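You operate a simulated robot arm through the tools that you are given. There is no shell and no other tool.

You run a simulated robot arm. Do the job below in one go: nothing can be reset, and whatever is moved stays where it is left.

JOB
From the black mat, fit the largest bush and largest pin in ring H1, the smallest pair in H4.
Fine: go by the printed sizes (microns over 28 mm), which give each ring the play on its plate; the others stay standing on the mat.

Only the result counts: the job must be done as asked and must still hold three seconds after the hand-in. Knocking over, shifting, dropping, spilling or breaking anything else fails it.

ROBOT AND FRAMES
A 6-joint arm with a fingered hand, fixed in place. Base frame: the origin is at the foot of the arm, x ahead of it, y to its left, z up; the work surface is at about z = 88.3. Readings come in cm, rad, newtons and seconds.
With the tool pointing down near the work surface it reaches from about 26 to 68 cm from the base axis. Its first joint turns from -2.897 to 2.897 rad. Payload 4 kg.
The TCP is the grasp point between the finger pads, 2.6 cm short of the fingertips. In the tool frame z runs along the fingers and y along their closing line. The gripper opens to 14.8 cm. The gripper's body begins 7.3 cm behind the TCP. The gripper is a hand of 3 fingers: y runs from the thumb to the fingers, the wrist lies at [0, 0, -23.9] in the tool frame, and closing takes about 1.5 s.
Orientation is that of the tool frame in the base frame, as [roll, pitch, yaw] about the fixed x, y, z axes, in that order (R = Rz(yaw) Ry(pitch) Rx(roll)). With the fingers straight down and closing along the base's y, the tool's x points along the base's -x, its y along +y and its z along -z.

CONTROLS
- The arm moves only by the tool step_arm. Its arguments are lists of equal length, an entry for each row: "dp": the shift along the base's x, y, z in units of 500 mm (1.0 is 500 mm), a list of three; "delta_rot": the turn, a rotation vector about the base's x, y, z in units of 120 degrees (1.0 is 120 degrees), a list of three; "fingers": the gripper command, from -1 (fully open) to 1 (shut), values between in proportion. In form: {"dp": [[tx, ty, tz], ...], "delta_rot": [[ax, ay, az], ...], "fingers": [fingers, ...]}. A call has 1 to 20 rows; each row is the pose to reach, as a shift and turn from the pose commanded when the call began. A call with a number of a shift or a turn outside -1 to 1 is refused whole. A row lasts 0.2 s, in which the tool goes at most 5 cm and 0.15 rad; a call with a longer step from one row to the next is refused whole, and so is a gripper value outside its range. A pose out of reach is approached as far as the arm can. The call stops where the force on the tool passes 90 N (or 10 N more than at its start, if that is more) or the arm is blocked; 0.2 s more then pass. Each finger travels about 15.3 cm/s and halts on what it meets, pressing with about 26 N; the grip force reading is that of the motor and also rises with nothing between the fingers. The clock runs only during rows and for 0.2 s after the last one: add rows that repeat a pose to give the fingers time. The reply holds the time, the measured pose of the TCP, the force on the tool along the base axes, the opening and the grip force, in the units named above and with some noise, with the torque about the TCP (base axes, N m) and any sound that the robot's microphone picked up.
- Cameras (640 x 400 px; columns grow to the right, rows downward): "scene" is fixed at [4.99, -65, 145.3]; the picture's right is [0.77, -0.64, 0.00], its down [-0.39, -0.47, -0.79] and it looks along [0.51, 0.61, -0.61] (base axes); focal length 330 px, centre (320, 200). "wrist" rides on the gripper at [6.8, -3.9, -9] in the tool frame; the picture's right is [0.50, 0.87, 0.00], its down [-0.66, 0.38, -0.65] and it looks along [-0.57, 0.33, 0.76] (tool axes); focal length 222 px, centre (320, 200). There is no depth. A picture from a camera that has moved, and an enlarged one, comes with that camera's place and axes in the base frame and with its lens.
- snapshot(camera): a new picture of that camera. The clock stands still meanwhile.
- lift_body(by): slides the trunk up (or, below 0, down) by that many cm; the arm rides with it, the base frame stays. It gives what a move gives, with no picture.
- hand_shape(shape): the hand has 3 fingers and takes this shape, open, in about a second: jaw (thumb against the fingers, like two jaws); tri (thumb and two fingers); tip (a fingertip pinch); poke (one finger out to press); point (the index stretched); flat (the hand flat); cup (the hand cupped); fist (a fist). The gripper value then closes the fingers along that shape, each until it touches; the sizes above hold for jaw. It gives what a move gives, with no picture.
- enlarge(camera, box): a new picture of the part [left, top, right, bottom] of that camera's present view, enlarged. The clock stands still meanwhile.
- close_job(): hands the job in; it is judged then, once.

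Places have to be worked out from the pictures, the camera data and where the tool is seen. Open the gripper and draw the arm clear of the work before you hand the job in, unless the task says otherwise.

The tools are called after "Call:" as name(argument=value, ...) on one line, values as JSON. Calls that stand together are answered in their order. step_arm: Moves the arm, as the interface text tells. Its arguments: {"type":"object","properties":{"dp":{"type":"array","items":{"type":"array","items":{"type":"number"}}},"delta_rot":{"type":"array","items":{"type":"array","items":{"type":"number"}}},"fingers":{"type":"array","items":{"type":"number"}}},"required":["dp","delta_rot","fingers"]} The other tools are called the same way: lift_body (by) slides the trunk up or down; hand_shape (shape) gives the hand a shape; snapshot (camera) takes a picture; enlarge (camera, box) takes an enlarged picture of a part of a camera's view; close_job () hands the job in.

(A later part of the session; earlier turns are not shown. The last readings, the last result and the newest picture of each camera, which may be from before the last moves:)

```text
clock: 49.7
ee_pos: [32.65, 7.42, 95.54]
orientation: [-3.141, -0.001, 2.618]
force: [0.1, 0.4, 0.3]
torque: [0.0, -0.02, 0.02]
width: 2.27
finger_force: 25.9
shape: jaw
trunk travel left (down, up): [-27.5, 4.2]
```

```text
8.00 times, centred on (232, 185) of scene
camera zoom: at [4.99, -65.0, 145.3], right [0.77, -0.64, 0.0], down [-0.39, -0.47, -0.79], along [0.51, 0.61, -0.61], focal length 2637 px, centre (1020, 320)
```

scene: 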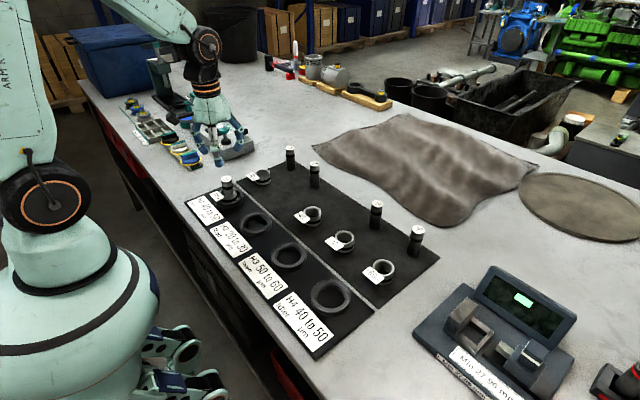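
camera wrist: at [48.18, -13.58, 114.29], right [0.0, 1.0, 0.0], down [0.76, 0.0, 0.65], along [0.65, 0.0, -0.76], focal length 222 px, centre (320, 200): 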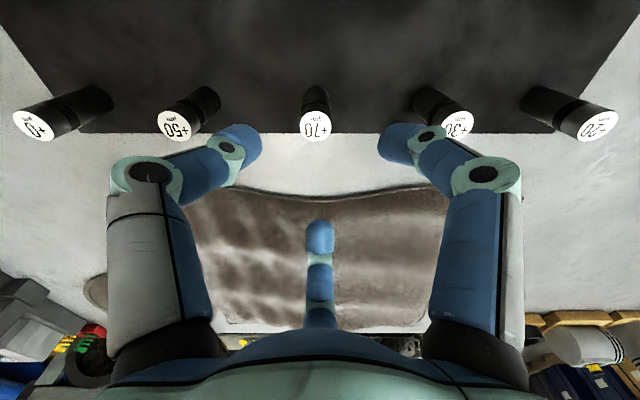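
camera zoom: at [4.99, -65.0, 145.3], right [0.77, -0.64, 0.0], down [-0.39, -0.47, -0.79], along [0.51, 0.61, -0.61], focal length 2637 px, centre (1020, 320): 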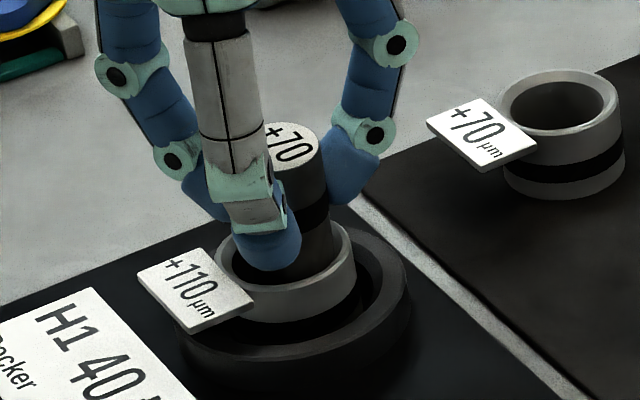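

The fingers stop individually, so they gripped the pin as it leans (top about 0.65 cm off towards -y). I lift it 0.4 cm to free its foot and look again.

Call:
step_arm(dp=[[0, 0, 0.003], [0, 0, 0.006], [0, 0, 0.008], [0, 0, 0.008]], delta_rot=[[0, 0, 0], [0, 0, 0], [0, 0, 0], [0, 0, 0]], fingers=[0.85, 0.85, 0.85, 0.85])

Call:
enlarge(camera="wrist", box=[240, 80, 400, 230])

Call:
enlarge(camera="scene", box=[210, 165, 255, 210])

```text
clock: 50.7
ee_pos: [32.6, 7.35, 96.0]
orientation: [3.14, 0.001, 2.619]
force: [-0.3, 0.8, -1.8]
torque: [0.01, 0.0, 0.0]
width: 2.25
finger_force: 26.6
shape: jaw
trunk travel left (down, up): [-27.5, 4.2]
```

```text
2.67 times, centred on (320, 155) of wrist
camera zoom: at [24.87, 7.48, 105.07], right [0.0, 1.0, 0.0], down [0.76, 0.0, 0.65], along [0.65, 0.0, -0.76], focal length 592 px, centre (320, 320)
```

zoom: 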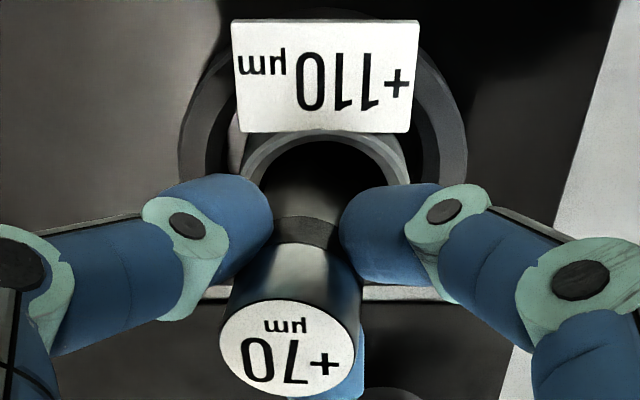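

```text
8.89 times, centred on (232, 188) of scene
camera zoom: at [4.99, -65.0, 145.3], right [0.77, -0.64, 0.0], down [-0.39, -0.47, -0.79], along [0.51, 0.61, -0.61], focal length 2930 px, centre (1098, 311)
```

zoom: 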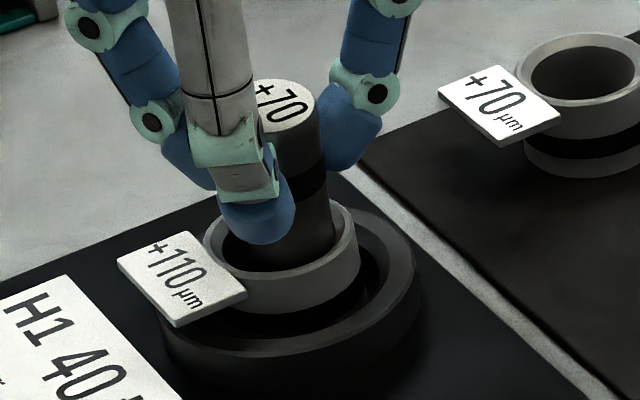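

The pin lifts freely (about 2 N), so it wasn't stuck. I zoom in to measure its tilt in the hand before correcting.

Call:
enlarge(camera="wrist", box=[280, 125, 345, 190])

Call:
enlarge(camera="wrist", box=[280, 170, 345, 235])

Call:
enlarge(camera="scene", box=[228, 170, 252, 206])

```text
6.15 times, centred on (312, 158) of wrist
camera zoom: at [24.87, 7.48, 105.07], right [0.0, 1.0, 0.0], down [0.76, 0.0, 0.65], along [0.65, 0.0, -0.76], focal length 1367 px, centre (366, 462)
```

zoom: 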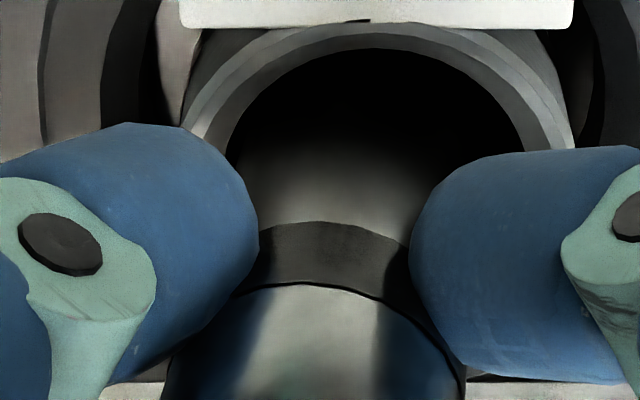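

```text
6.15 times, centred on (312, 202) of wrist
camera zoom: at [24.87, 7.48, 105.07], right [0.0, 1.0, 0.0], down [0.76, 0.0, 0.65], along [0.65, 0.0, -0.76], focal length 1367 px, centre (366, 185)
```

zoom: 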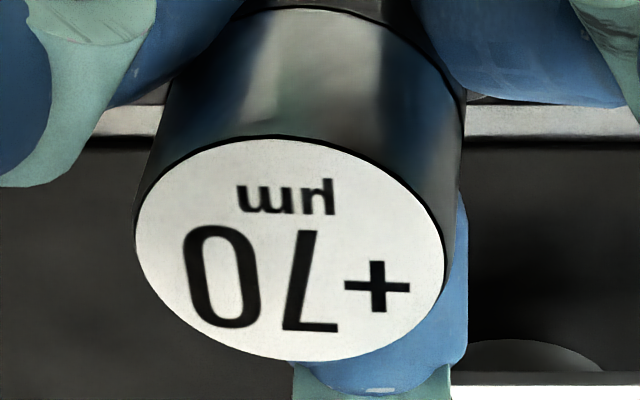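

```text
11.11 times, centred on (240, 188) of scene
camera zoom: at [4.99, -65.0, 145.3], right [0.77, -0.64, 0.0], down [-0.39, -0.47, -0.79], along [0.51, 0.61, -0.61], focal length 3663 px, centre (1209, 333)
```

zoom: 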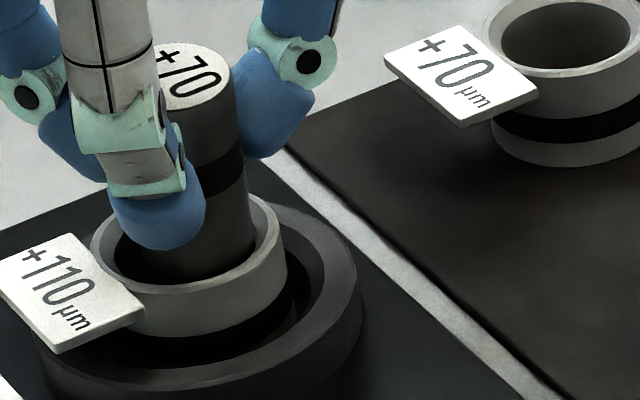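

The pin leans roughly 0.08 rad towards -y in the hand. I rotate the hand -0.08 rad about x while shifting +0.67 cm in y, which should make the pin vertical on the bush axis.

Call:
step_arm(dp=[[-0.0003, 0.0034, 0], [-0.0006, 0.0067, 0], [-0.0009, 0.01, 0], [-0.0012, 0.0134, 0], [-0.0012, 0.0134, 0]], delta_rot=[[-0.0095, -0.0024, 0], [-0.019, -0.0048, 0], [-0.0286, -0.0072, 0], [-0.0382, -0.0095, 0], [-0.0382, -0.0095, 0]], fingers=[0.85, 0.85, 0.85, 0.85, 0.85])

Call:
enlarge(camera="wrist", box=[240, 80, 400, 230])

Call:
enlarge(camera="scene", box=[214, 170, 254, 210])

```text
clock: 51.9
ee_pos: [32.57, 8.14, 96.08]
orientation: [-3.083, 0.058, 2.619]
force: [-0.2, 0.5, -2.7]
torque: [0.0, 0.02, 0.0]
width: 2.24
finger_force: 26.1
shape: jaw
trunk travel left (down, up): [-27.5, 4.2]
```

```text
2.67 times, centred on (320, 155) of wrist
camera zoom: at [24.61, 8.95, 104.9], right [0.0, 1.0, -0.08], down [0.74, 0.05, 0.67], along [0.67, -0.06, -0.74], focal length 592 px, centre (320, 320)
```

zoom: 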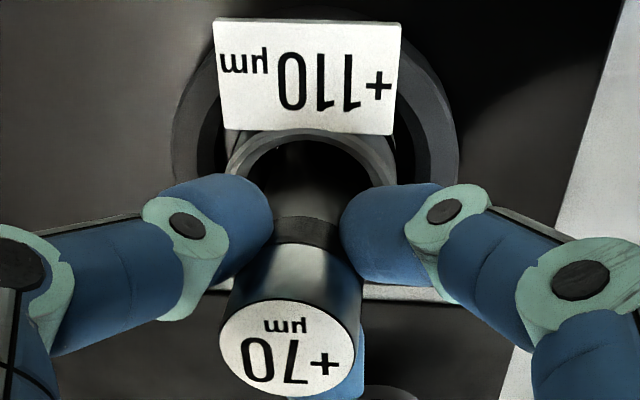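

```text
10.00 times, centred on (234, 190) of scene
camera zoom: at [4.99, -65.0, 145.3], right [0.77, -0.64, 0.0], down [-0.39, -0.47, -0.79], along [0.51, 0.61, -0.61], focal length 3296 px, centre (1180, 300)
```

zoom: 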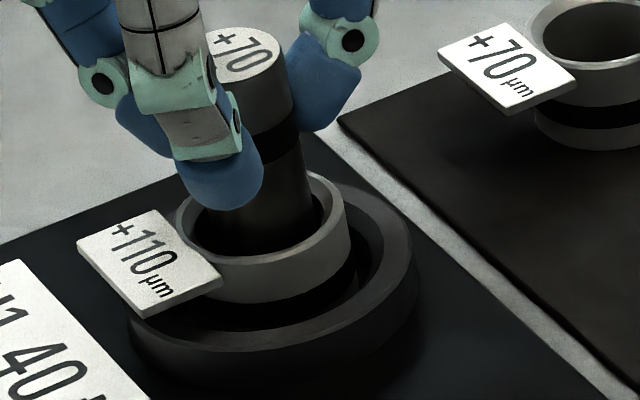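

The pin now looks vertical and nearly centred in the bore. I lower it until it just meets the floor.

Call:
step_arm(dp=[[-0.001, 0.001, -0.003], [-0.002, 0.002, -0.006], [-0.002, 0.002, -0.008], [-0.002, 0.002, -0.009]], delta_rot=[[0, 0, 0], [0, 0, 0], [0, 0, 0], [0, 0, 0]], fingers=[0.85, 0.85, 0.85, 0.85])

Call:
enlarge(camera="scene", box=[214, 170, 254, 210])

```text
clock: 52.9
ee_pos: [32.42, 8.42, 95.33]
orientation: [-3.084, 0.056, 2.619]
force: [0.2, -0.1, 3.0]
torque: [0.02, 0.0, 0.01]
width: 2.24
finger_force: 26.4
shape: jaw
trunk travel left (down, up): [-27.5, 4.2]
```

```text
10.00 times, centred on (234, 190) of scene
camera zoom: at [4.99, -65.0, 145.3], right [0.77, -0.64, 0.0], down [-0.39, -0.47, -0.79], along [0.51, 0.61, -0.61], focal length 3296 px, centre (1180, 300)
```

zoom: 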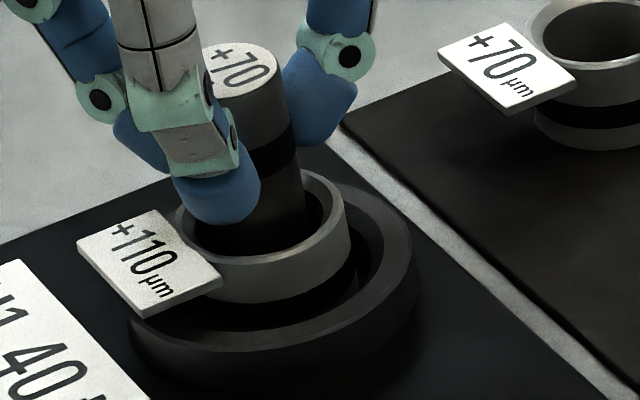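

The foot touches the floor lightly (net about 5 N) and the pin is near vertical. I open all the fingers at once.

Call:
step_arm(dp=[[0, 0, 0], [0, 0, 0], [0, 0, 0], [0, 0, 0]], delta_rot=[[0, 0, 0], [0, 0, 0], [0, 0, 0], [0, 0, 0]], fingers=[0.0, 0.0, 0.0, 0.0])

Call:
enlarge(camera="scene", box=[214, 170, 254, 210])

Call:
enlarge(camera="wrist", box=[240, 80, 400, 230])

```text
clock: 53.9
ee_pos: [32.57, 8.39, 95.47]
orientation: [-3.083, 0.057, 2.62]
force: [-0.4, -0.5, -0.5]
torque: [0.01, -0.04, -0.01]
width: 7.34
finger_force: 0.2
shape: jaw
trunk travel left (down, up): [-27.5, 4.2]
```

```text
10.00 times, centred on (234, 190) of scene
camera zoom: at [4.99, -65.0, 145.3], right [0.77, -0.64, 0.0], down [-0.39, -0.47, -0.79], along [0.51, 0.61, -0.61], focal length 3296 px, centre (1180, 300)
```

zoom: 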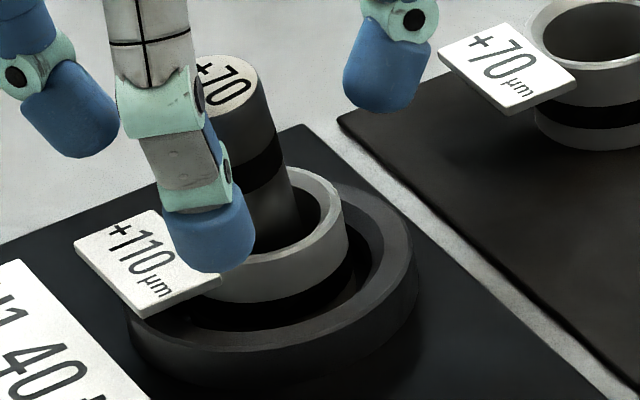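

```text
2.67 times, centred on (320, 155) of wrist
camera zoom: at [24.51, 9.13, 104.31], right [0.0, 1.0, -0.08], down [0.74, 0.05, 0.67], along [0.67, -0.06, -0.74], focal length 592 px, centre (320, 320)
```

zoom: 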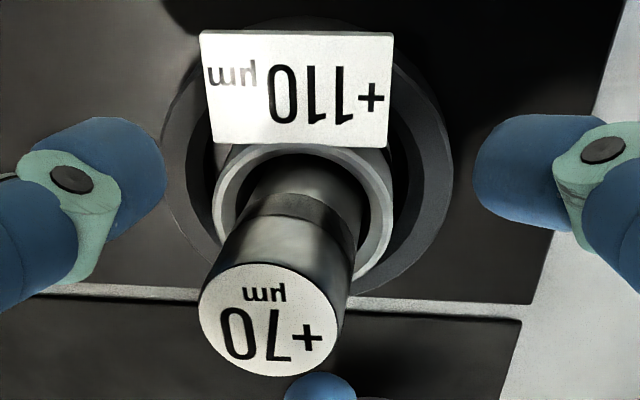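

After release the pin now leans the other way, so it isn't righting itself on the floor. I raise the hand, level it again, and inspect from above.

Call:
step_arm(dp=[[0.0005, -0.003, 0.04], [0.001, -0.008, 0.1], [0.0015, -0.012, 0.15], [0.002, -0.016, 0.195], [0.002, -0.016, 0.195]], delta_rot=[[0, 0, 0], [0.0127, 0.0032, 0], [0.0255, 0.0063, 0], [0.0382, 0.0095, 0], [0.0382, 0.0095, 0]], fingers=[0, 0, 0, 0, 0])

Call:
enlarge(camera="wrist", box=[280, 60, 360, 150])

Call:
enlarge(camera="scene", box=[214, 170, 254, 210])

```text
clock: 55.1
ee_pos: [32.52, 7.5, 104.96]
orientation: [-3.141, -0.001, 2.618]
force: [0.1, -0.1, 0.1]
torque: [-0.02, 0.01, -0.01]
width: 7.34
finger_force: 0.1
shape: jaw
trunk travel left (down, up): [-27.5, 4.2]
```

```text
4.44 times, centred on (320, 105) of wrist
camera zoom: at [24.73, 7.52, 114.03], right [0.0, 1.0, 0.0], down [0.76, 0.0, 0.65], along [0.65, 0.0, -0.76], focal length 987 px, centre (320, 622)
```

zoom: 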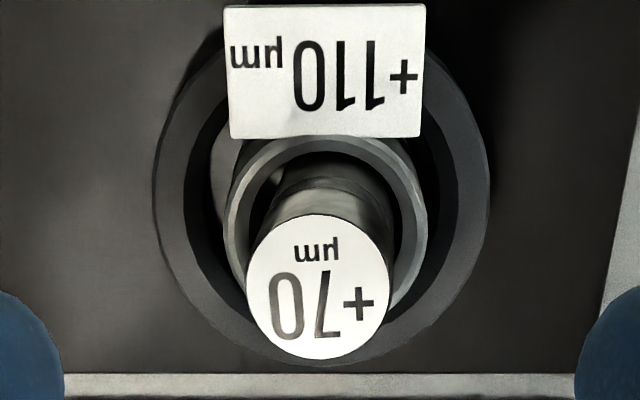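

```text
10.00 times, centred on (234, 190) of scene
camera zoom: at [4.99, -65.0, 145.3], right [0.77, -0.64, 0.0], down [-0.39, -0.47, -0.79], along [0.51, 0.61, -0.61], focal length 3296 px, centre (1180, 300)
```

zoom: 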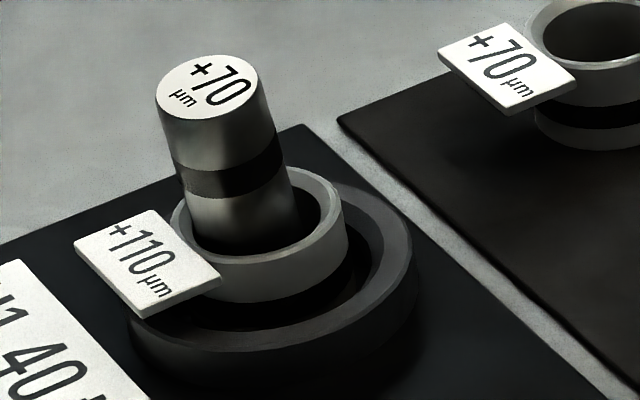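

The pin now leans towards -x by a similar amount, as if its foot stays centred while it tips to the bore wall. I look down into the empty ring H2 to see how a ring's floor is shaped.

Call:
step_arm(dp=[[0.02, -0.07, 0], [0.04, -0.15, 0], [0.06, -0.22, 0], [0.068, -0.28, -0.02], [0.068, -0.283, -0.04], [0.068, -0.283, -0.04]], delta_rot=[[0, 0, 0], [0, 0, 0], [0, 0, 0], [0, 0, 0], [0, 0, 0], [0, 0, 0]], fingers=[0, 0, 0, 0, 0, 0])

Call:
enlarge(camera="wrist", box=[265, 30, 375, 120])

Call:
enlarge(camera="scene", box=[235, 205, 275, 240])

Call:
enlarge(camera="scene", box=[300, 270, 360, 320])

```text
clock: 56.5
ee_pos: [35.97, -6.54, 103.06]
orientation: [-3.14, 0.0, 2.618]
force: [-0.2, -1.1, -0.2]
torque: [-0.05, 0.0, -0.02]
width: 7.34
finger_force: 0.0
shape: jaw
trunk travel left (down, up): [-27.5, 4.2]
```

```text
4.44 times, centred on (320, 75) of wrist
camera zoom: at [28.21, -6.53, 112.25], right [0.0, 1.0, 0.0], down [0.76, 0.0, 0.65], along [0.65, 0.0, -0.76], focal length 987 px, centre (320, 756)
```

zoom: 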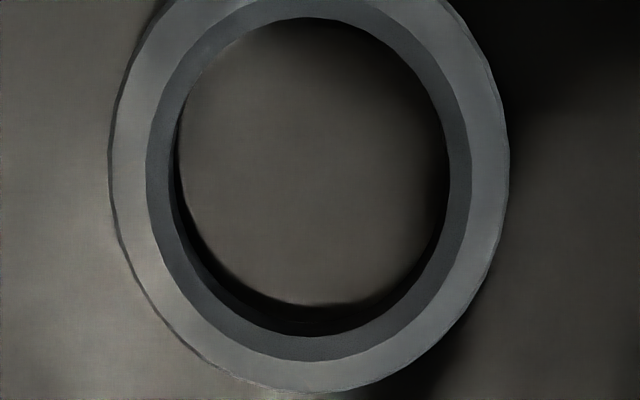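

```text
11.43 times, centred on (255, 222) of scene
camera zoom: at [4.99, -65.0, 145.3], right [0.77, -0.64, 0.0], down [-0.39, -0.47, -0.79], along [0.51, 0.61, -0.61], focal length 3767 px, centre (1063, -57)
```

zoom: 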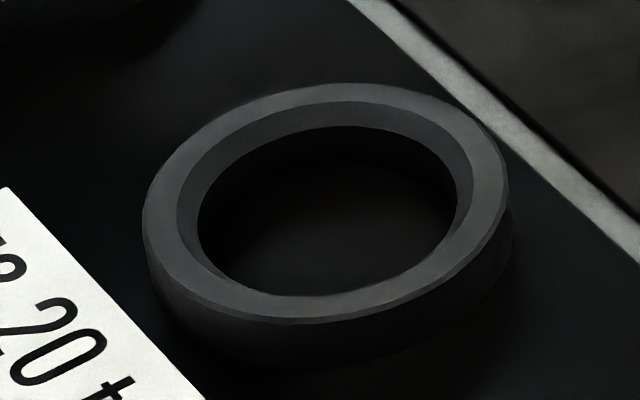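

```text
8.00 times, centred on (330, 295) of scene
camera zoom: at [4.99, -65.0, 145.3], right [0.77, -0.64, 0.0], down [-0.39, -0.47, -0.79], along [0.51, 0.61, -0.61], focal length 2637 px, centre (240, -560)
```

zoom: 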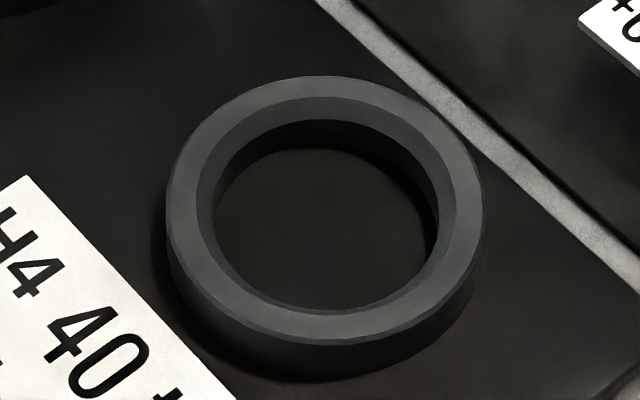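

The ring floor looks plain and flat. To settle whether the floor inside a ring is at mat level, I'll probe gently with closed fingertips in empty ring H2, then on the bare black mat where bush +110 stood.

Call:
step_arm(dp=[[-0.03, -0.002, 0], [-0.066, -0.0044, 0], [-0.066, -0.0044, -0.06], [-0.066, -0.0044, -0.12], [-0.066, -0.0044, -0.18], [-0.066, -0.0044, -0.21], [-0.066, -0.0044, -0.222], [-0.066, -0.0044, -0.222]], delta_rot=[[0, 0, 0], [0, 0, 0], [0, 0, 0], [0, 0, 0], [0, 0, 0], [0, 0, 0], [0, 0, 0], [0, 0, 0]], fingers=[0.5, 1, 1, 1, 1, 1, 1, 1])

Call:
enlarge(camera="wrist", box=[220, 80, 420, 230])

Call:
enlarge(camera="scene", box=[220, 180, 290, 245])

```text
clock: 58.3
ee_pos: [32.7, -6.72, 91.93]
orientation: [3.141, -0.001, 2.617]
force: [0.6, -0.9, -0.3]
torque: [0.01, -0.01, -0.03]
width: 0.0
finger_force: 26.0
shape: jaw
trunk travel left (down, up): [-27.5, 4.2]
```

```text
2.67 times, centred on (320, 155) of wrist
camera zoom: at [24.84, -6.79, 101.08], right [0.0, 1.0, 0.0], down [0.76, 0.0, 0.65], along [0.65, 0.0, -0.76], focal length 592 px, centre (320, 320)
```

zoom: 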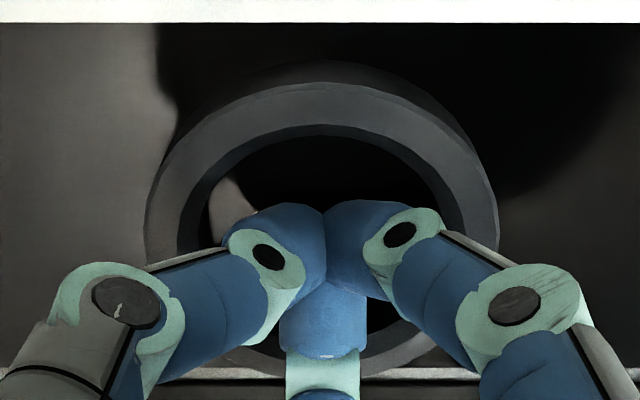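

```text
6.15 times, centred on (255, 212) of scene
camera zoom: at [4.99, -65.0, 145.3], right [0.77, -0.64, 0.0], down [-0.39, -0.47, -0.79], along [0.51, 0.61, -0.61], focal length 2029 px, centre (720, 123)
```

zoom: 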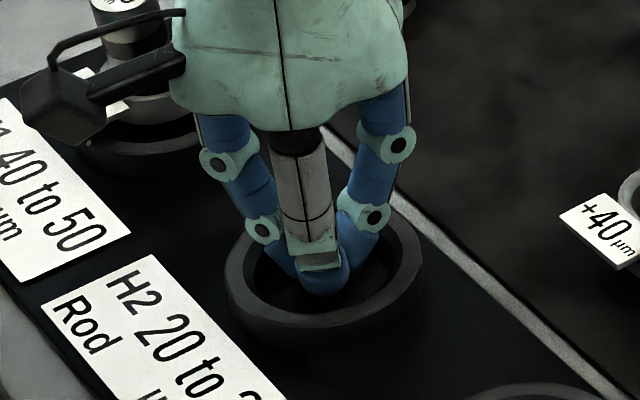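

No contact yet at TCP z = 92.0. I go down in small steps.

Call:
step_arm(dp=[[0, 0, -0.004], [0, 0, -0.008], [0, 0, -0.008]], delta_rot=[[0, 0, 0], [0, 0, 0], [0, 0, 0]], fingers=[1, 1, 1])

```text
clock: 59.1
ee_pos: [32.5, -6.85, 91.59]
orientation: [3.141, -0.001, 2.618]
force: [0.6, 0.2, 0.0]
torque: [0.0, -0.03, 0.0]
width: 0.02
finger_force: 26.3
shape: jaw
trunk travel left (down, up): [-27.5, 4.2]
```

Still free at about 91.6; I continue in 0.15 cm steps.

Call:
step_arm(dp=[[0, 0, -0.003], [0, 0, -0.003]], delta_rot=[[0, 0, 0], [0, 0, 0]], fingers=[1, 1])

Call:
step_arm(dp=[[0, 0, -0.003], [0, 0, -0.003]], delta_rot=[[0, 0, 0], [0, 0, 0]], fingers=[1, 1])

```text
clock: 59.7
ee_pos: [32.72, -6.8, 91.6]
orientation: [-3.141, -0.002, 2.618]
force: [-0.3, 0.3, 0.2]
torque: [0.01, 0.0, -0.02]
width: 0.0
finger_force: 25.7
shape: jaw
trunk travel left (down, up): [-27.5, 4.2]
```

```text
clock: 60.3
ee_pos: [32.64, -6.75, 91.45]
orientation: [3.141, 0.003, 2.618]
force: [1.9, -2.0, 20.5]
torque: [-0.01, 0.0, 0.01]
width: 0.0
finger_force: 25.7
shape: jaw
trunk travel left (down, up): [-27.5, 4.2]
```

Contact at about TCP z = 91.4 in the ring (20 N). I read the exact camera height, then probe the black mat the same way.

Call:
enlarge(camera="wrist", box=[220, 80, 420, 230])

Call:
step_arm(dp=[[0, 0, 0.03], [0, 0, 0.1], [0, 0, 0.18], [0.06, 0.02, 0.2], [0.12, 0.05, 0.2], [0.18, 0.07, 0.2], [0.24, 0.095, 0.2], [0.25, 0.097, 0.2], [0.25, 0.097, 0.1], [0.25, 0.097, 0.04], [0.25, 0.097, 0.01], [0.25, 0.097, 0.005], [0.25, 0.097, 0.005]], delta_rot=[[0, 0, 0], [0, 0, 0], [0, 0, 0], [0, 0, 0], [0, 0, 0], [0, 0, 0], [0, 0, 0], [0, 0, 0], [0, 0, 0], [0, 0, 0], [0, 0, 0], [0, 0, 0], [0, 0, 0]], fingers=[1, 1, 1, 1, 1, 1, 1, 1, 1, 1, 1, 1, 1])

Call:
enlarge(camera="wrist", box=[220, 80, 420, 230])

```text
2.67 times, centred on (320, 155) of wrist
camera zoom: at [24.85, -6.76, 100.55], right [0.0, 1.0, 0.0], down [0.75, 0.0, 0.66], along [0.66, 0.0, -0.75], focal length 592 px, centre (320, 320)
```

zoom: 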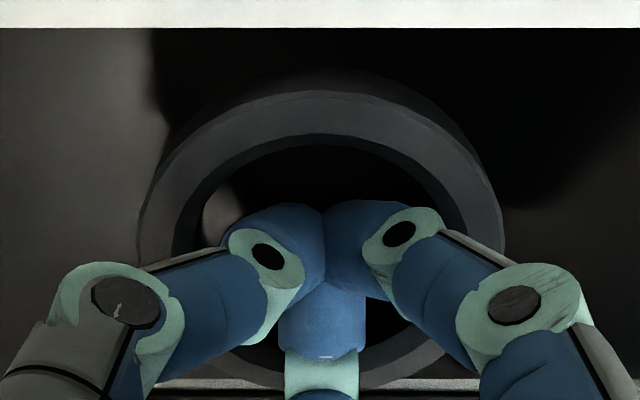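

```text
clock: 63.1
ee_pos: [45.02, -2.02, 91.56]
orientation: [-3.141, 0.001, 2.618]
force: [-0.9, -0.2, 0.5]
torque: [-0.01, 0.0, 0.0]
width: 0.0
finger_force: 26.2
shape: jaw
trunk travel left (down, up): [-27.5, 4.2]
```

```text
2.67 times, centred on (320, 155) of wrist
camera zoom: at [37.24, -1.98, 100.7], right [0.0, 1.0, 0.0], down [0.76, 0.0, 0.65], along [0.65, 0.0, -0.76], focal length 592 px, centre (320, 320)
```

zoom: 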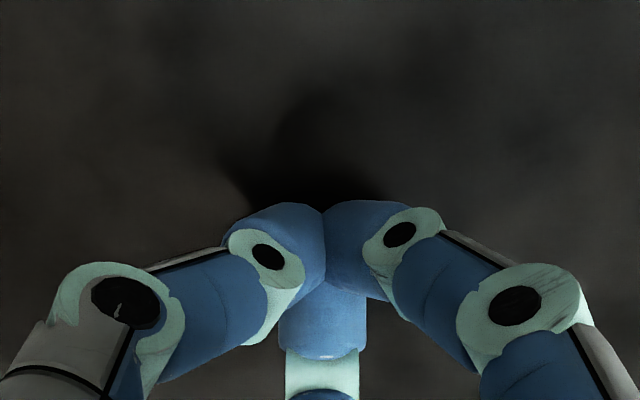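

On the black mat there is no contact yet at camera z = 100.70. I step down until contact.

Call:
step_arm(dp=[[0, 0, -0.003], [0, 0, -0.003]], delta_rot=[[0, 0, 0], [0, 0, 0]], fingers=[1, 1])

Call:
step_arm(dp=[[0, 0, -0.002], [0, 0, -0.002]], delta_rot=[[0, 0, 0], [0, 0, 0]], fingers=[1, 1])

Call:
enlarge(camera="wrist", box=[220, 80, 420, 230])

```text
clock: 63.7
ee_pos: [45.05, -1.9, 91.45]
orientation: [-3.141, 0.0, 2.617]
force: [0.2, -0.4, 0.2]
torque: [-0.01, 0.0, 0.02]
width: 0.0
finger_force: 26.2
shape: jaw
trunk travel left (down, up): [-27.5, 4.2]
```

```text
clock: 64.3
ee_pos: [45.1, -2.06, 91.51]
orientation: [-3.141, 0.001, 2.619]
force: [-0.8, 0.1, 0.3]
torque: [-0.01, 0.0, -0.01]
width: 0.01
finger_force: 26.0
shape: jaw
trunk travel left (down, up): [-27.5, 4.2]
```

```text
2.67 times, centred on (320, 155) of wrist
camera zoom: at [37.35, -1.92, 100.48], right [0.0, 1.0, 0.0], down [0.76, 0.0, 0.65], along [0.65, 0.0, -0.76], focal length 592 px, centre (320, 320)
```

zoom: 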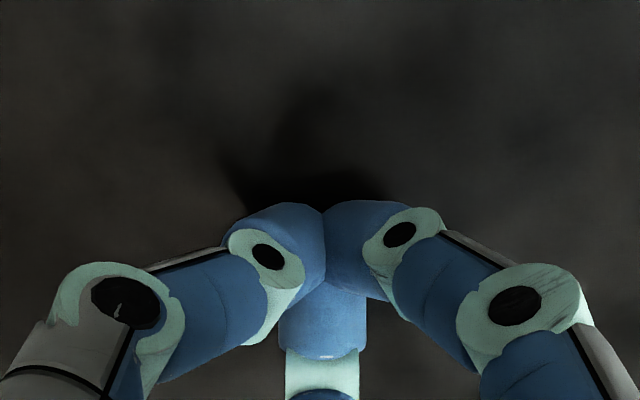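

Still free at 100.48, already lower than in the ring; I continue.

Call:
step_arm(dp=[[0, 0, -0.002], [0, 0, -0.002]], delta_rot=[[0, 0, 0], [0, 0, 0]], fingers=[1, 1])

Call:
step_arm(dp=[[0, 0, -0.002], [0, 0, -0.002]], delta_rot=[[0, 0, 0], [0, 0, 0]], fingers=[1, 1])

Call:
enlarge(camera="wrist", box=[220, 80, 420, 230])

```text
clock: 64.9
ee_pos: [44.98, -1.87, 91.22]
orientation: [-3.141, 0.001, 2.617]
force: [-0.6, 0.6, -0.1]
torque: [0.03, 0.01, -0.02]
width: 0.0
finger_force: 25.9
shape: jaw
trunk travel left (down, up): [-27.5, 4.2]
```

```text
clock: 65.5
ee_pos: [45.08, -1.87, 91.19]
orientation: [3.14, 0.0, 2.617]
force: [1.1, 0.3, -0.2]
torque: [-0.01, 0.0, 0.0]
width: 0.0
finger_force: 26.3
shape: jaw
trunk travel left (down, up): [-27.5, 4.2]
```

```text
2.67 times, centred on (320, 155) of wrist
camera zoom: at [37.35, -1.85, 100.36], right [0.0, 1.0, 0.0], down [0.76, 0.0, 0.65], along [0.65, 0.0, -0.76], focal length 592 px, centre (320, 320)
```

zoom: 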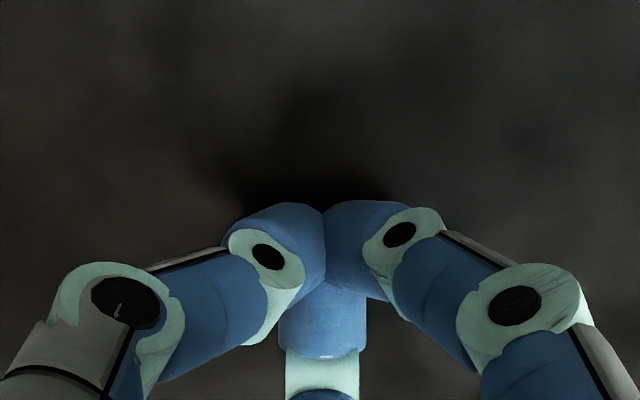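

Call:
step_arm(dp=[[0, 0, -0.002], [0, 0, -0.002]], delta_rot=[[0, 0, 0], [0, 0, 0]], fingers=[1, 1])

Call:
step_arm(dp=[[0, 0, -0.002], [0, 0, -0.002]], delta_rot=[[0, 0, 0], [0, 0, 0]], fingers=[1, 1])

Call:
enlarge(camera="wrist", box=[220, 80, 420, 230])

```text
clock: 66.1
ee_pos: [45.17, -1.84, 91.13]
orientation: [-3.141, 0.001, 2.619]
force: [-1.5, 1.1, 5.9]
torque: [0.03, 0.02, -0.02]
width: 0.01
finger_force: 25.8
shape: jaw
trunk travel left (down, up): [-27.5, 4.2]
```

```text
clock: 66.7
ee_pos: [45.19, -1.89, 91.11]
orientation: [3.14, 0.002, 2.617]
force: [0.2, 3.6, 15.9]
torque: [0.1, -0.01, -0.05]
width: 0.0
finger_force: 26.0
shape: jaw
trunk travel left (down, up): [-27.5, 4.2]
```

```text
2.67 times, centred on (320, 155) of wrist
camera zoom: at [37.34, -1.88, 100.26], right [0.0, 1.0, 0.0], down [0.75, 0.0, 0.66], along [0.66, 0.0, -0.75], focal length 592 px, centre (320, 320)
```

zoom: 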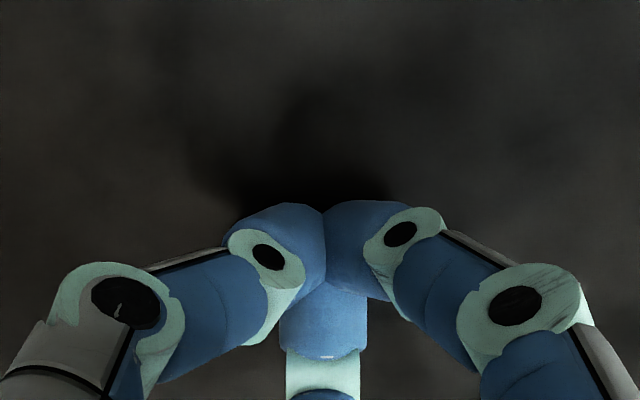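

The ring floor is about 0.28 cm higher than the black mat, so both bush and pin are fully down on it; only the lean remains. I go back to the pin and will straighten it with the hand centred on it, releasing by only a small opening first.

Call:
step_arm(dp=[[0, 0, 0.06], [0, 0, 0.15], [0, 0, 0.24], [-0.02, 0.014, 0.28], [-0.08, 0.06, 0.28], [-0.14, 0.1, 0.28], [-0.2, 0.145, 0.28], [-0.25, 0.182, 0.28], [-0.26, 0.189, 0.28], [-0.26, 0.189, 0.28]], delta_rot=[[0, 0, 0], [0, 0, 0], [0, 0, 0], [0, 0, 0], [0, 0, 0], [0, 0, 0], [0, 0, 0], [0, 0, 0], [0, 0, 0], [0, 0, 0]], fingers=[1, 0.5, 0, 0, 0, 0, 0, 0, 0, 0])

Call:
enlarge(camera="wrist", box=[280, 60, 360, 150])

Call:
enlarge(camera="scene", box=[214, 170, 254, 210])

```text
clock: 68.9
ee_pos: [32.29, 7.54, 105.06]
orientation: [-3.141, -0.001, 2.618]
force: [0.2, -0.1, 0.1]
torque: [0.01, -0.02, 0.0]
width: 7.34
finger_force: 0.2
shape: jaw
trunk travel left (down, up): [-27.5, 4.2]
```

```text
4.44 times, centred on (320, 105) of wrist
camera zoom: at [24.53, 7.56, 114.19], right [0.0, 1.0, 0.0], down [0.76, 0.0, 0.65], along [0.65, 0.0, -0.76], focal length 987 px, centre (320, 622)
```

zoom: 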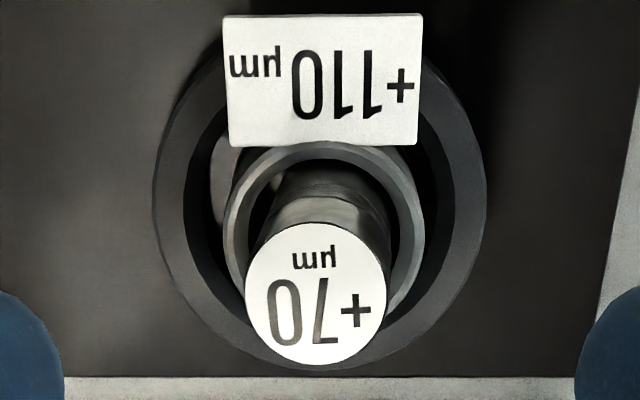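

```text
10.00 times, centred on (234, 190) of scene
camera zoom: at [4.99, -65.0, 145.3], right [0.77, -0.64, 0.0], down [-0.39, -0.47, -0.79], along [0.51, 0.61, -0.61], focal length 3296 px, centre (1180, 300)
```

zoom: 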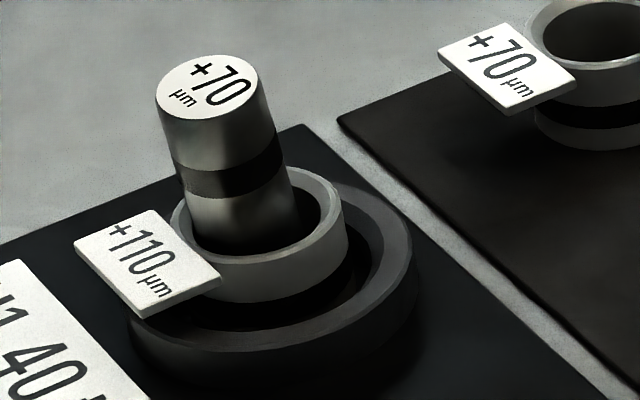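

The pin is unchanged, leaning towards -x with its top near (31.86, 7.5). I descend with the hand centred on the pin at grip height.

Call:
step_arm(dp=[[-0.0034, -0.0008, -0.05], [-0.0034, -0.0008, -0.1], [-0.0034, -0.0008, -0.15], [-0.0034, -0.0008, -0.18], [-0.0034, -0.0008, -0.192], [-0.0034, -0.0008, -0.192]], delta_rot=[[0, 0, 0], [0, 0, 0], [0, 0, 0], [0, 0, 0], [0, 0, 0], [0, 0, 0]], fingers=[0, 0, 0, 0, 0, 0.3])

Call:
enlarge(camera="wrist", box=[220, 80, 420, 230])

Call:
enlarge(camera="scene", box=[205, 160, 260, 210])

```text
clock: 70.3
ee_pos: [31.86, 7.61, 95.29]
orientation: [-3.141, 0.0, 2.619]
force: [0.3, 0.4, 0.3]
torque: [0.01, 0.0, -0.02]
width: 5.2
finger_force: 0.1
shape: jaw
trunk travel left (down, up): [-27.5, 4.2]
```

```text
2.67 times, centred on (320, 155) of wrist
camera zoom: at [24.15, 7.64, 104.44], right [0.0, 1.0, 0.0], down [0.76, 0.0, 0.65], along [0.65, 0.0, -0.76], focal length 592 px, centre (320, 320)
```

zoom: 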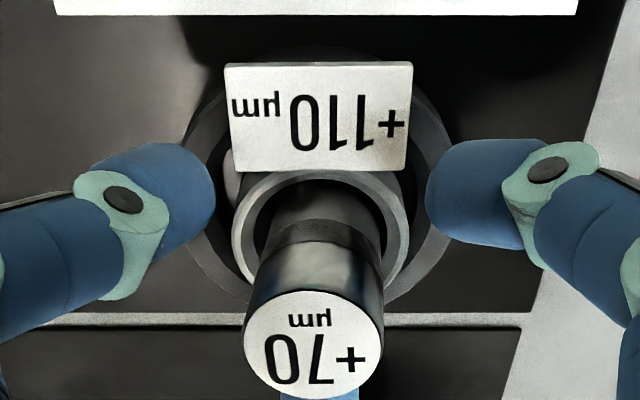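

```text
8.00 times, centred on (232, 185) of scene
camera zoom: at [4.99, -65.0, 145.3], right [0.77, -0.64, 0.0], down [-0.39, -0.47, -0.79], along [0.51, 0.61, -0.61], focal length 2637 px, centre (1020, 320)
```

zoom: 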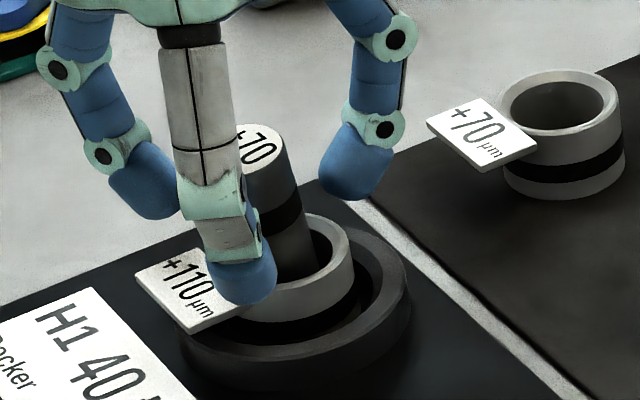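

The hand is centred on the pin within about 0.1 cm. I close the fingers.

Call:
step_arm(dp=[[0.001, -0.001, 0], [0.002, -0.0014, 0], [0.002, -0.0014, 0], [0.002, -0.0014, 0], [0.002, -0.0014, 0], [0.002, -0.0014, 0], [0.002, -0.0014, 0], [0.002, -0.0014, 0], [0.002, -0.0014, 0]], delta_rot=[[0, 0, 0], [0, 0, 0], [0, 0, 0], [0, 0, 0], [0, 0, 0], [0, 0, 0], [0, 0, 0], [0, 0, 0], [0, 0, 0]], fingers=[0.35, 0.42, 0.5, 0.57, 0.64, 0.7, 0.76, 0.8, 0.8])

Call:
enlarge(camera="wrist", box=[220, 80, 420, 230])

Call:
enlarge(camera="scene", box=[205, 160, 260, 210])

```text
clock: 72.3
ee_pos: [32.03, 7.47, 95.35]
orientation: [-3.141, 0.0, 2.617]
force: [-0.5, -0.6, -0.9]
torque: [-0.01, 0.0, -0.01]
width: 2.1
finger_force: 26.2
shape: jaw
trunk travel left (down, up): [-27.5, 4.2]
```

```text
2.67 times, centred on (320, 155) of wrist
camera zoom: at [24.31, 7.47, 104.53], right [0.0, 1.0, 0.0], down [0.76, 0.0, 0.65], along [0.65, 0.0, -0.76], focal length 592 px, centre (320, 320)
```

zoom: 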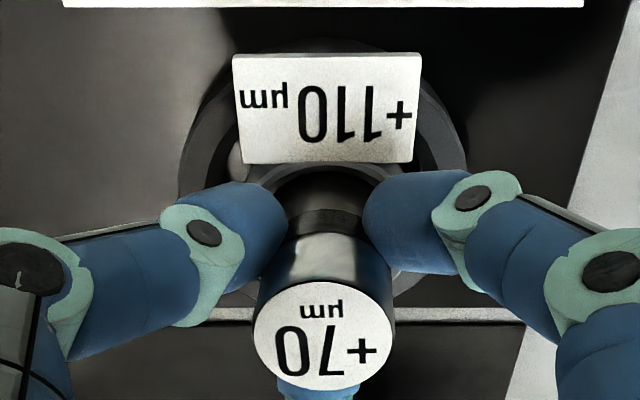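

```text
8.00 times, centred on (232, 185) of scene
camera zoom: at [4.99, -65.0, 145.3], right [0.77, -0.64, 0.0], down [-0.39, -0.47, -0.79], along [0.51, 0.61, -0.61], focal length 2637 px, centre (1020, 320)
```

zoom: 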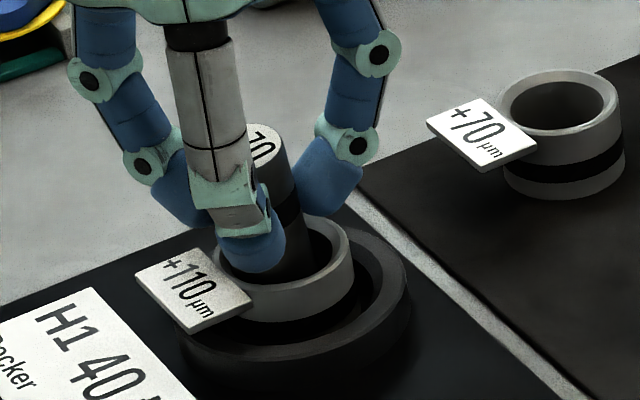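

The pin is gripped on the hand axis. I zoom in to see its remaining tilt.

Call:
enlarge(camera="scene", box=[226, 172, 250, 204])

Call:
enlarge(camera="wrist", box=[285, 130, 355, 235])

```text
12.50 times, centred on (238, 188) of scene
camera zoom: at [4.99, -65.0, 145.3], right [0.77, -0.64, 0.0], down [-0.39, -0.47, -0.79], along [0.51, 0.61, -0.61], focal length 4120 px, centre (1345, 350)
```

zoom: 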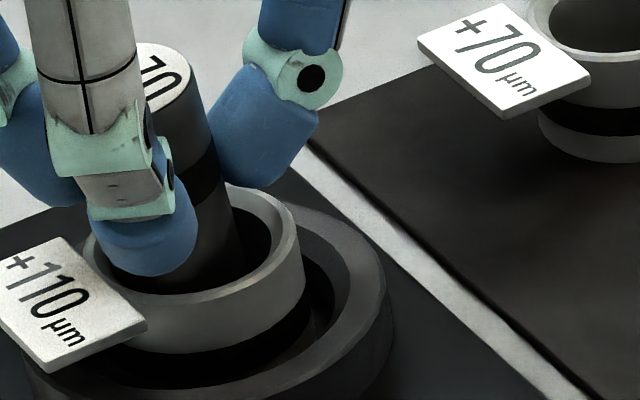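

```text
3.81 times, centred on (320, 182) of wrist
camera zoom: at [24.31, 7.47, 104.53], right [0.0, 1.0, 0.0], down [0.76, 0.0, 0.65], along [0.65, 0.0, -0.76], focal length 846 px, centre (320, 267)
```

zoom: 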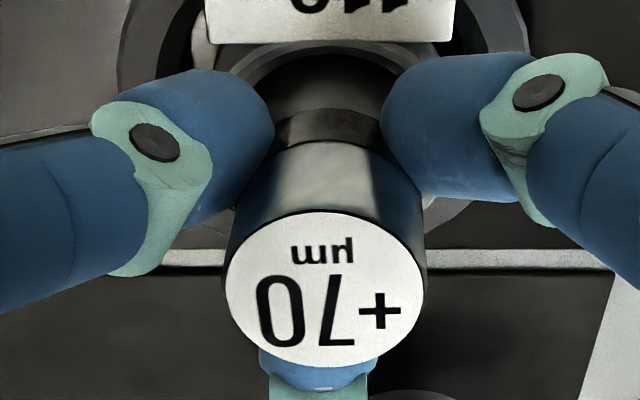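

The pin is nearly upright now (about 1.5°), but against the bore's -x side. I lift 0.2 cm, shift +0.3 cm in x to centre it in the bore, and check.

Call:
step_arm(dp=[[0, 0, 0.004], [0.002, 0, 0.004], [0.004, 0, 0.004], [0.006, 0, 0.004], [0.006, 0, 0.004]], delta_rot=[[0, 0, 0], [0, 0.004, 0], [0, 0.008, 0], [0, 0.012, 0], [0, 0.012, 0]], fingers=[0.8, 0.8, 0.8, 0.8, 0.8])

Call:
enlarge(camera="scene", box=[226, 172, 250, 204])

Call:
enlarge(camera="wrist", box=[285, 100, 355, 170])

```text
clock: 73.5
ee_pos: [32.51, 7.42, 95.59]
orientation: [-3.129, -0.021, 2.618]
force: [-1.1, 0.1, -2.8]
torque: [-0.01, -0.02, 0.01]
width: 2.1
finger_force: 26.3
shape: jaw
trunk travel left (down, up): [-27.5, 4.2]
```

```text
12.50 times, centred on (238, 188) of scene
camera zoom: at [4.99, -65.0, 145.3], right [0.77, -0.64, 0.0], down [-0.39, -0.47, -0.79], along [0.51, 0.61, -0.61], focal length 4120 px, centre (1345, 350)
```

zoom: 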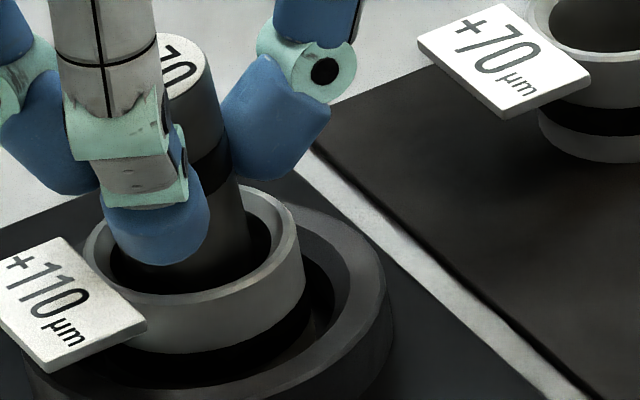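

```text
5.71 times, centred on (320, 135) of wrist
camera zoom: at [24.87, 7.4, 104.9], right [0.0, 1.0, 0.0], down [0.77, 0.0, 0.63], along [0.63, 0.0, -0.77], focal length 1269 px, centre (320, 571)
```

zoom: 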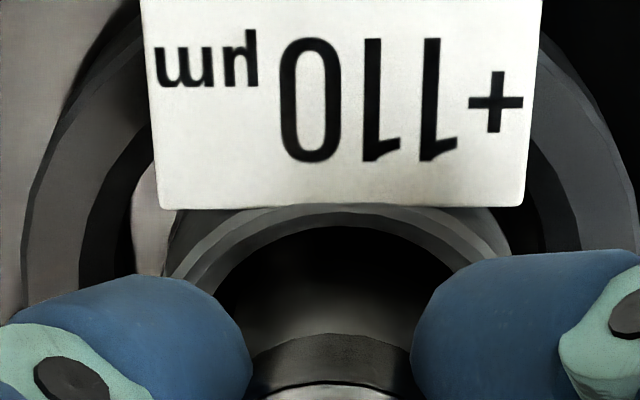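

The pin now appears vertical, about 0.15 cm from the bore axis. I finish centring and lower it to the floor.

Call:
step_arm(dp=[[0.002, 0.0005, 0], [0.003, 0.001, -0.002], [0.003, 0.001, -0.004], [0.003, 0.001, -0.004]], delta_rot=[[0, 0, 0], [0, 0, 0], [0, 0, 0], [0, 0, 0]], fingers=[0.8, 0.8, 0.8, 0.8])

Call:
enlarge(camera="scene", box=[226, 172, 250, 204])

```text
clock: 74.5
ee_pos: [32.58, 7.22, 95.4]
orientation: [-3.129, -0.021, 2.617]
force: [-0.3, -0.7, -0.5]
torque: [0.01, -0.01, -0.04]
width: 2.12
finger_force: 25.6
shape: jaw
trunk travel left (down, up): [-27.5, 4.2]
```

```text
12.50 times, centred on (238, 188) of scene
camera zoom: at [4.99, -65.0, 145.3], right [0.77, -0.64, 0.0], down [-0.39, -0.47, -0.79], along [0.51, 0.61, -0.61], focal length 4120 px, centre (1345, 350)
```

zoom: 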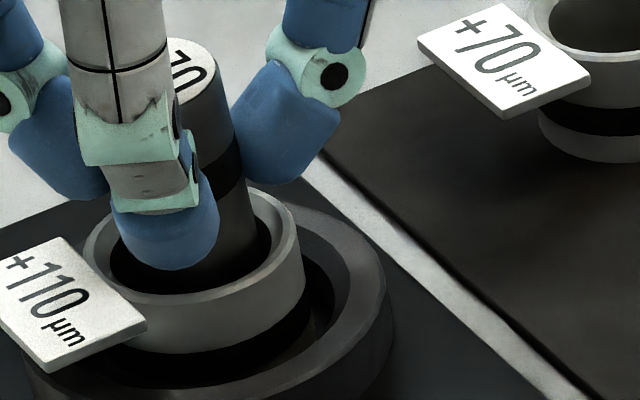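

The pin is upright and centred, its foot practically on the floor. I open the fingers only slightly and watch.

Call:
step_arm(dp=[[0, 0, -0.001], [0, 0, -0.001], [0, 0, -0.001], [0, 0, -0.001], [0, 0, -0.001]], delta_rot=[[0, 0, 0], [0, 0, 0], [0, 0, 0], [0, 0, 0], [0, 0, 0]], fingers=[0.8, 0.63, 0.63, 0.63, 0.63])

Call:
enlarge(camera="scene", box=[226, 172, 250, 204])

Call:
enlarge(camera="wrist", box=[285, 130, 355, 235])

```text
clock: 75.7
ee_pos: [32.47, 7.27, 95.47]
orientation: [-3.128, -0.02, 2.619]
force: [-0.2, -0.9, -1.2]
torque: [0.01, -0.02, 0.01]
width: 2.71
finger_force: 0.1
shape: jaw
trunk travel left (down, up): [-27.5, 4.2]
```

```text
12.50 times, centred on (238, 188) of scene
camera zoom: at [4.99, -65.0, 145.3], right [0.77, -0.64, 0.0], down [-0.39, -0.47, -0.79], along [0.51, 0.61, -0.61], focal length 4120 px, centre (1345, 350)
```

zoom: 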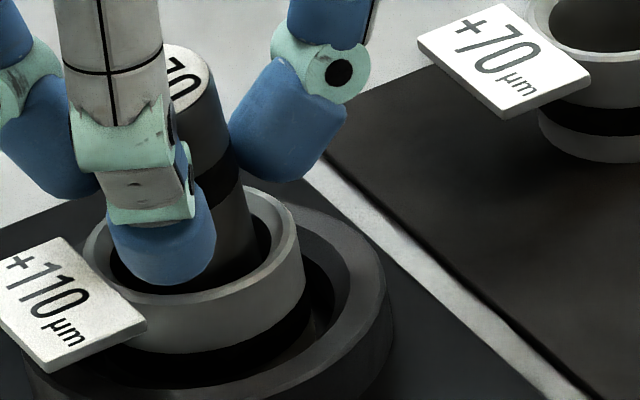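

```text
3.81 times, centred on (320, 182) of wrist
camera zoom: at [24.99, 7.39, 104.68], right [0.0, 1.0, 0.0], down [0.77, 0.0, 0.63], along [0.63, 0.0, -0.77], focal length 846 px, centre (320, 267)
```

zoom: 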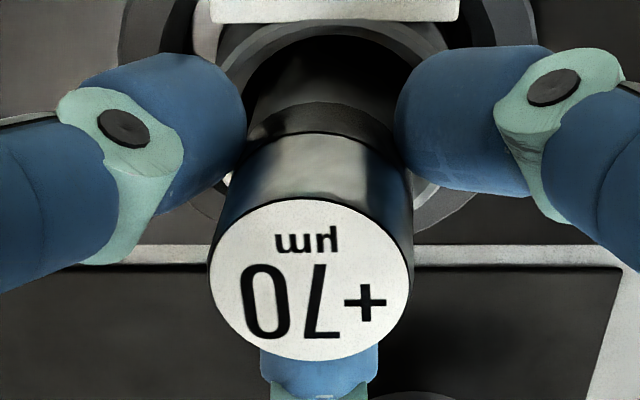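

With a small opening the pin drifts a few degrees towards the thumb. I wait a moment to see if it is static, then open a bit further.

Call:
step_arm(dp=[[0, 0, 0], [0, 0, 0], [0, 0, 0], [0, 0, 0]], delta_rot=[[0, 0, 0], [0, 0, 0], [0, 0, 0], [0, 0, 0]], fingers=[0.55, 0.55, 0.55, 0.55])

Call:
enlarge(camera="scene", box=[226, 172, 250, 204])

Call:
enlarge(camera="wrist", box=[285, 130, 355, 235])

```text
clock: 76.7
ee_pos: [32.41, 7.31, 95.45]
orientation: [-3.129, -0.02, 2.619]
force: [-0.2, 0.1, 1.1]
torque: [0.01, 0.0, -0.04]
width: 3.29
finger_force: 0.1
shape: jaw
trunk travel left (down, up): [-27.5, 4.2]
```

```text
12.50 times, centred on (238, 188) of scene
camera zoom: at [4.99, -65.0, 145.3], right [0.77, -0.64, 0.0], down [-0.39, -0.47, -0.79], along [0.51, 0.61, -0.61], focal length 4120 px, centre (1345, 350)
```

zoom: 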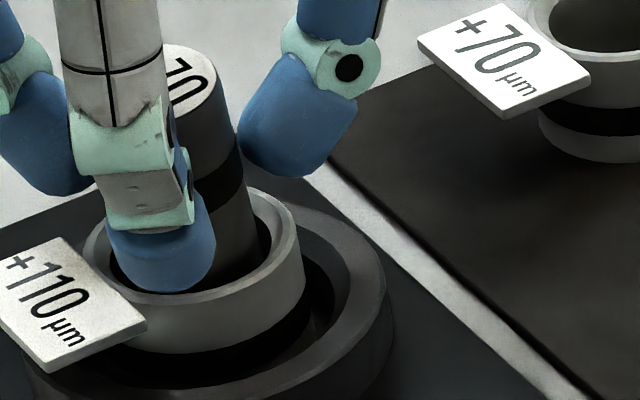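

```text
3.81 times, centred on (320, 182) of wrist
camera zoom: at [24.99, 7.4, 104.68], right [0.0, 1.0, 0.0], down [0.77, 0.0, 0.63], along [0.63, 0.0, -0.77], focal length 846 px, centre (320, 267)
```

zoom: 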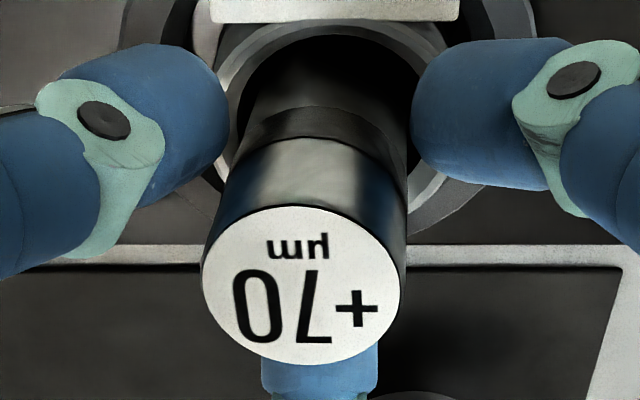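

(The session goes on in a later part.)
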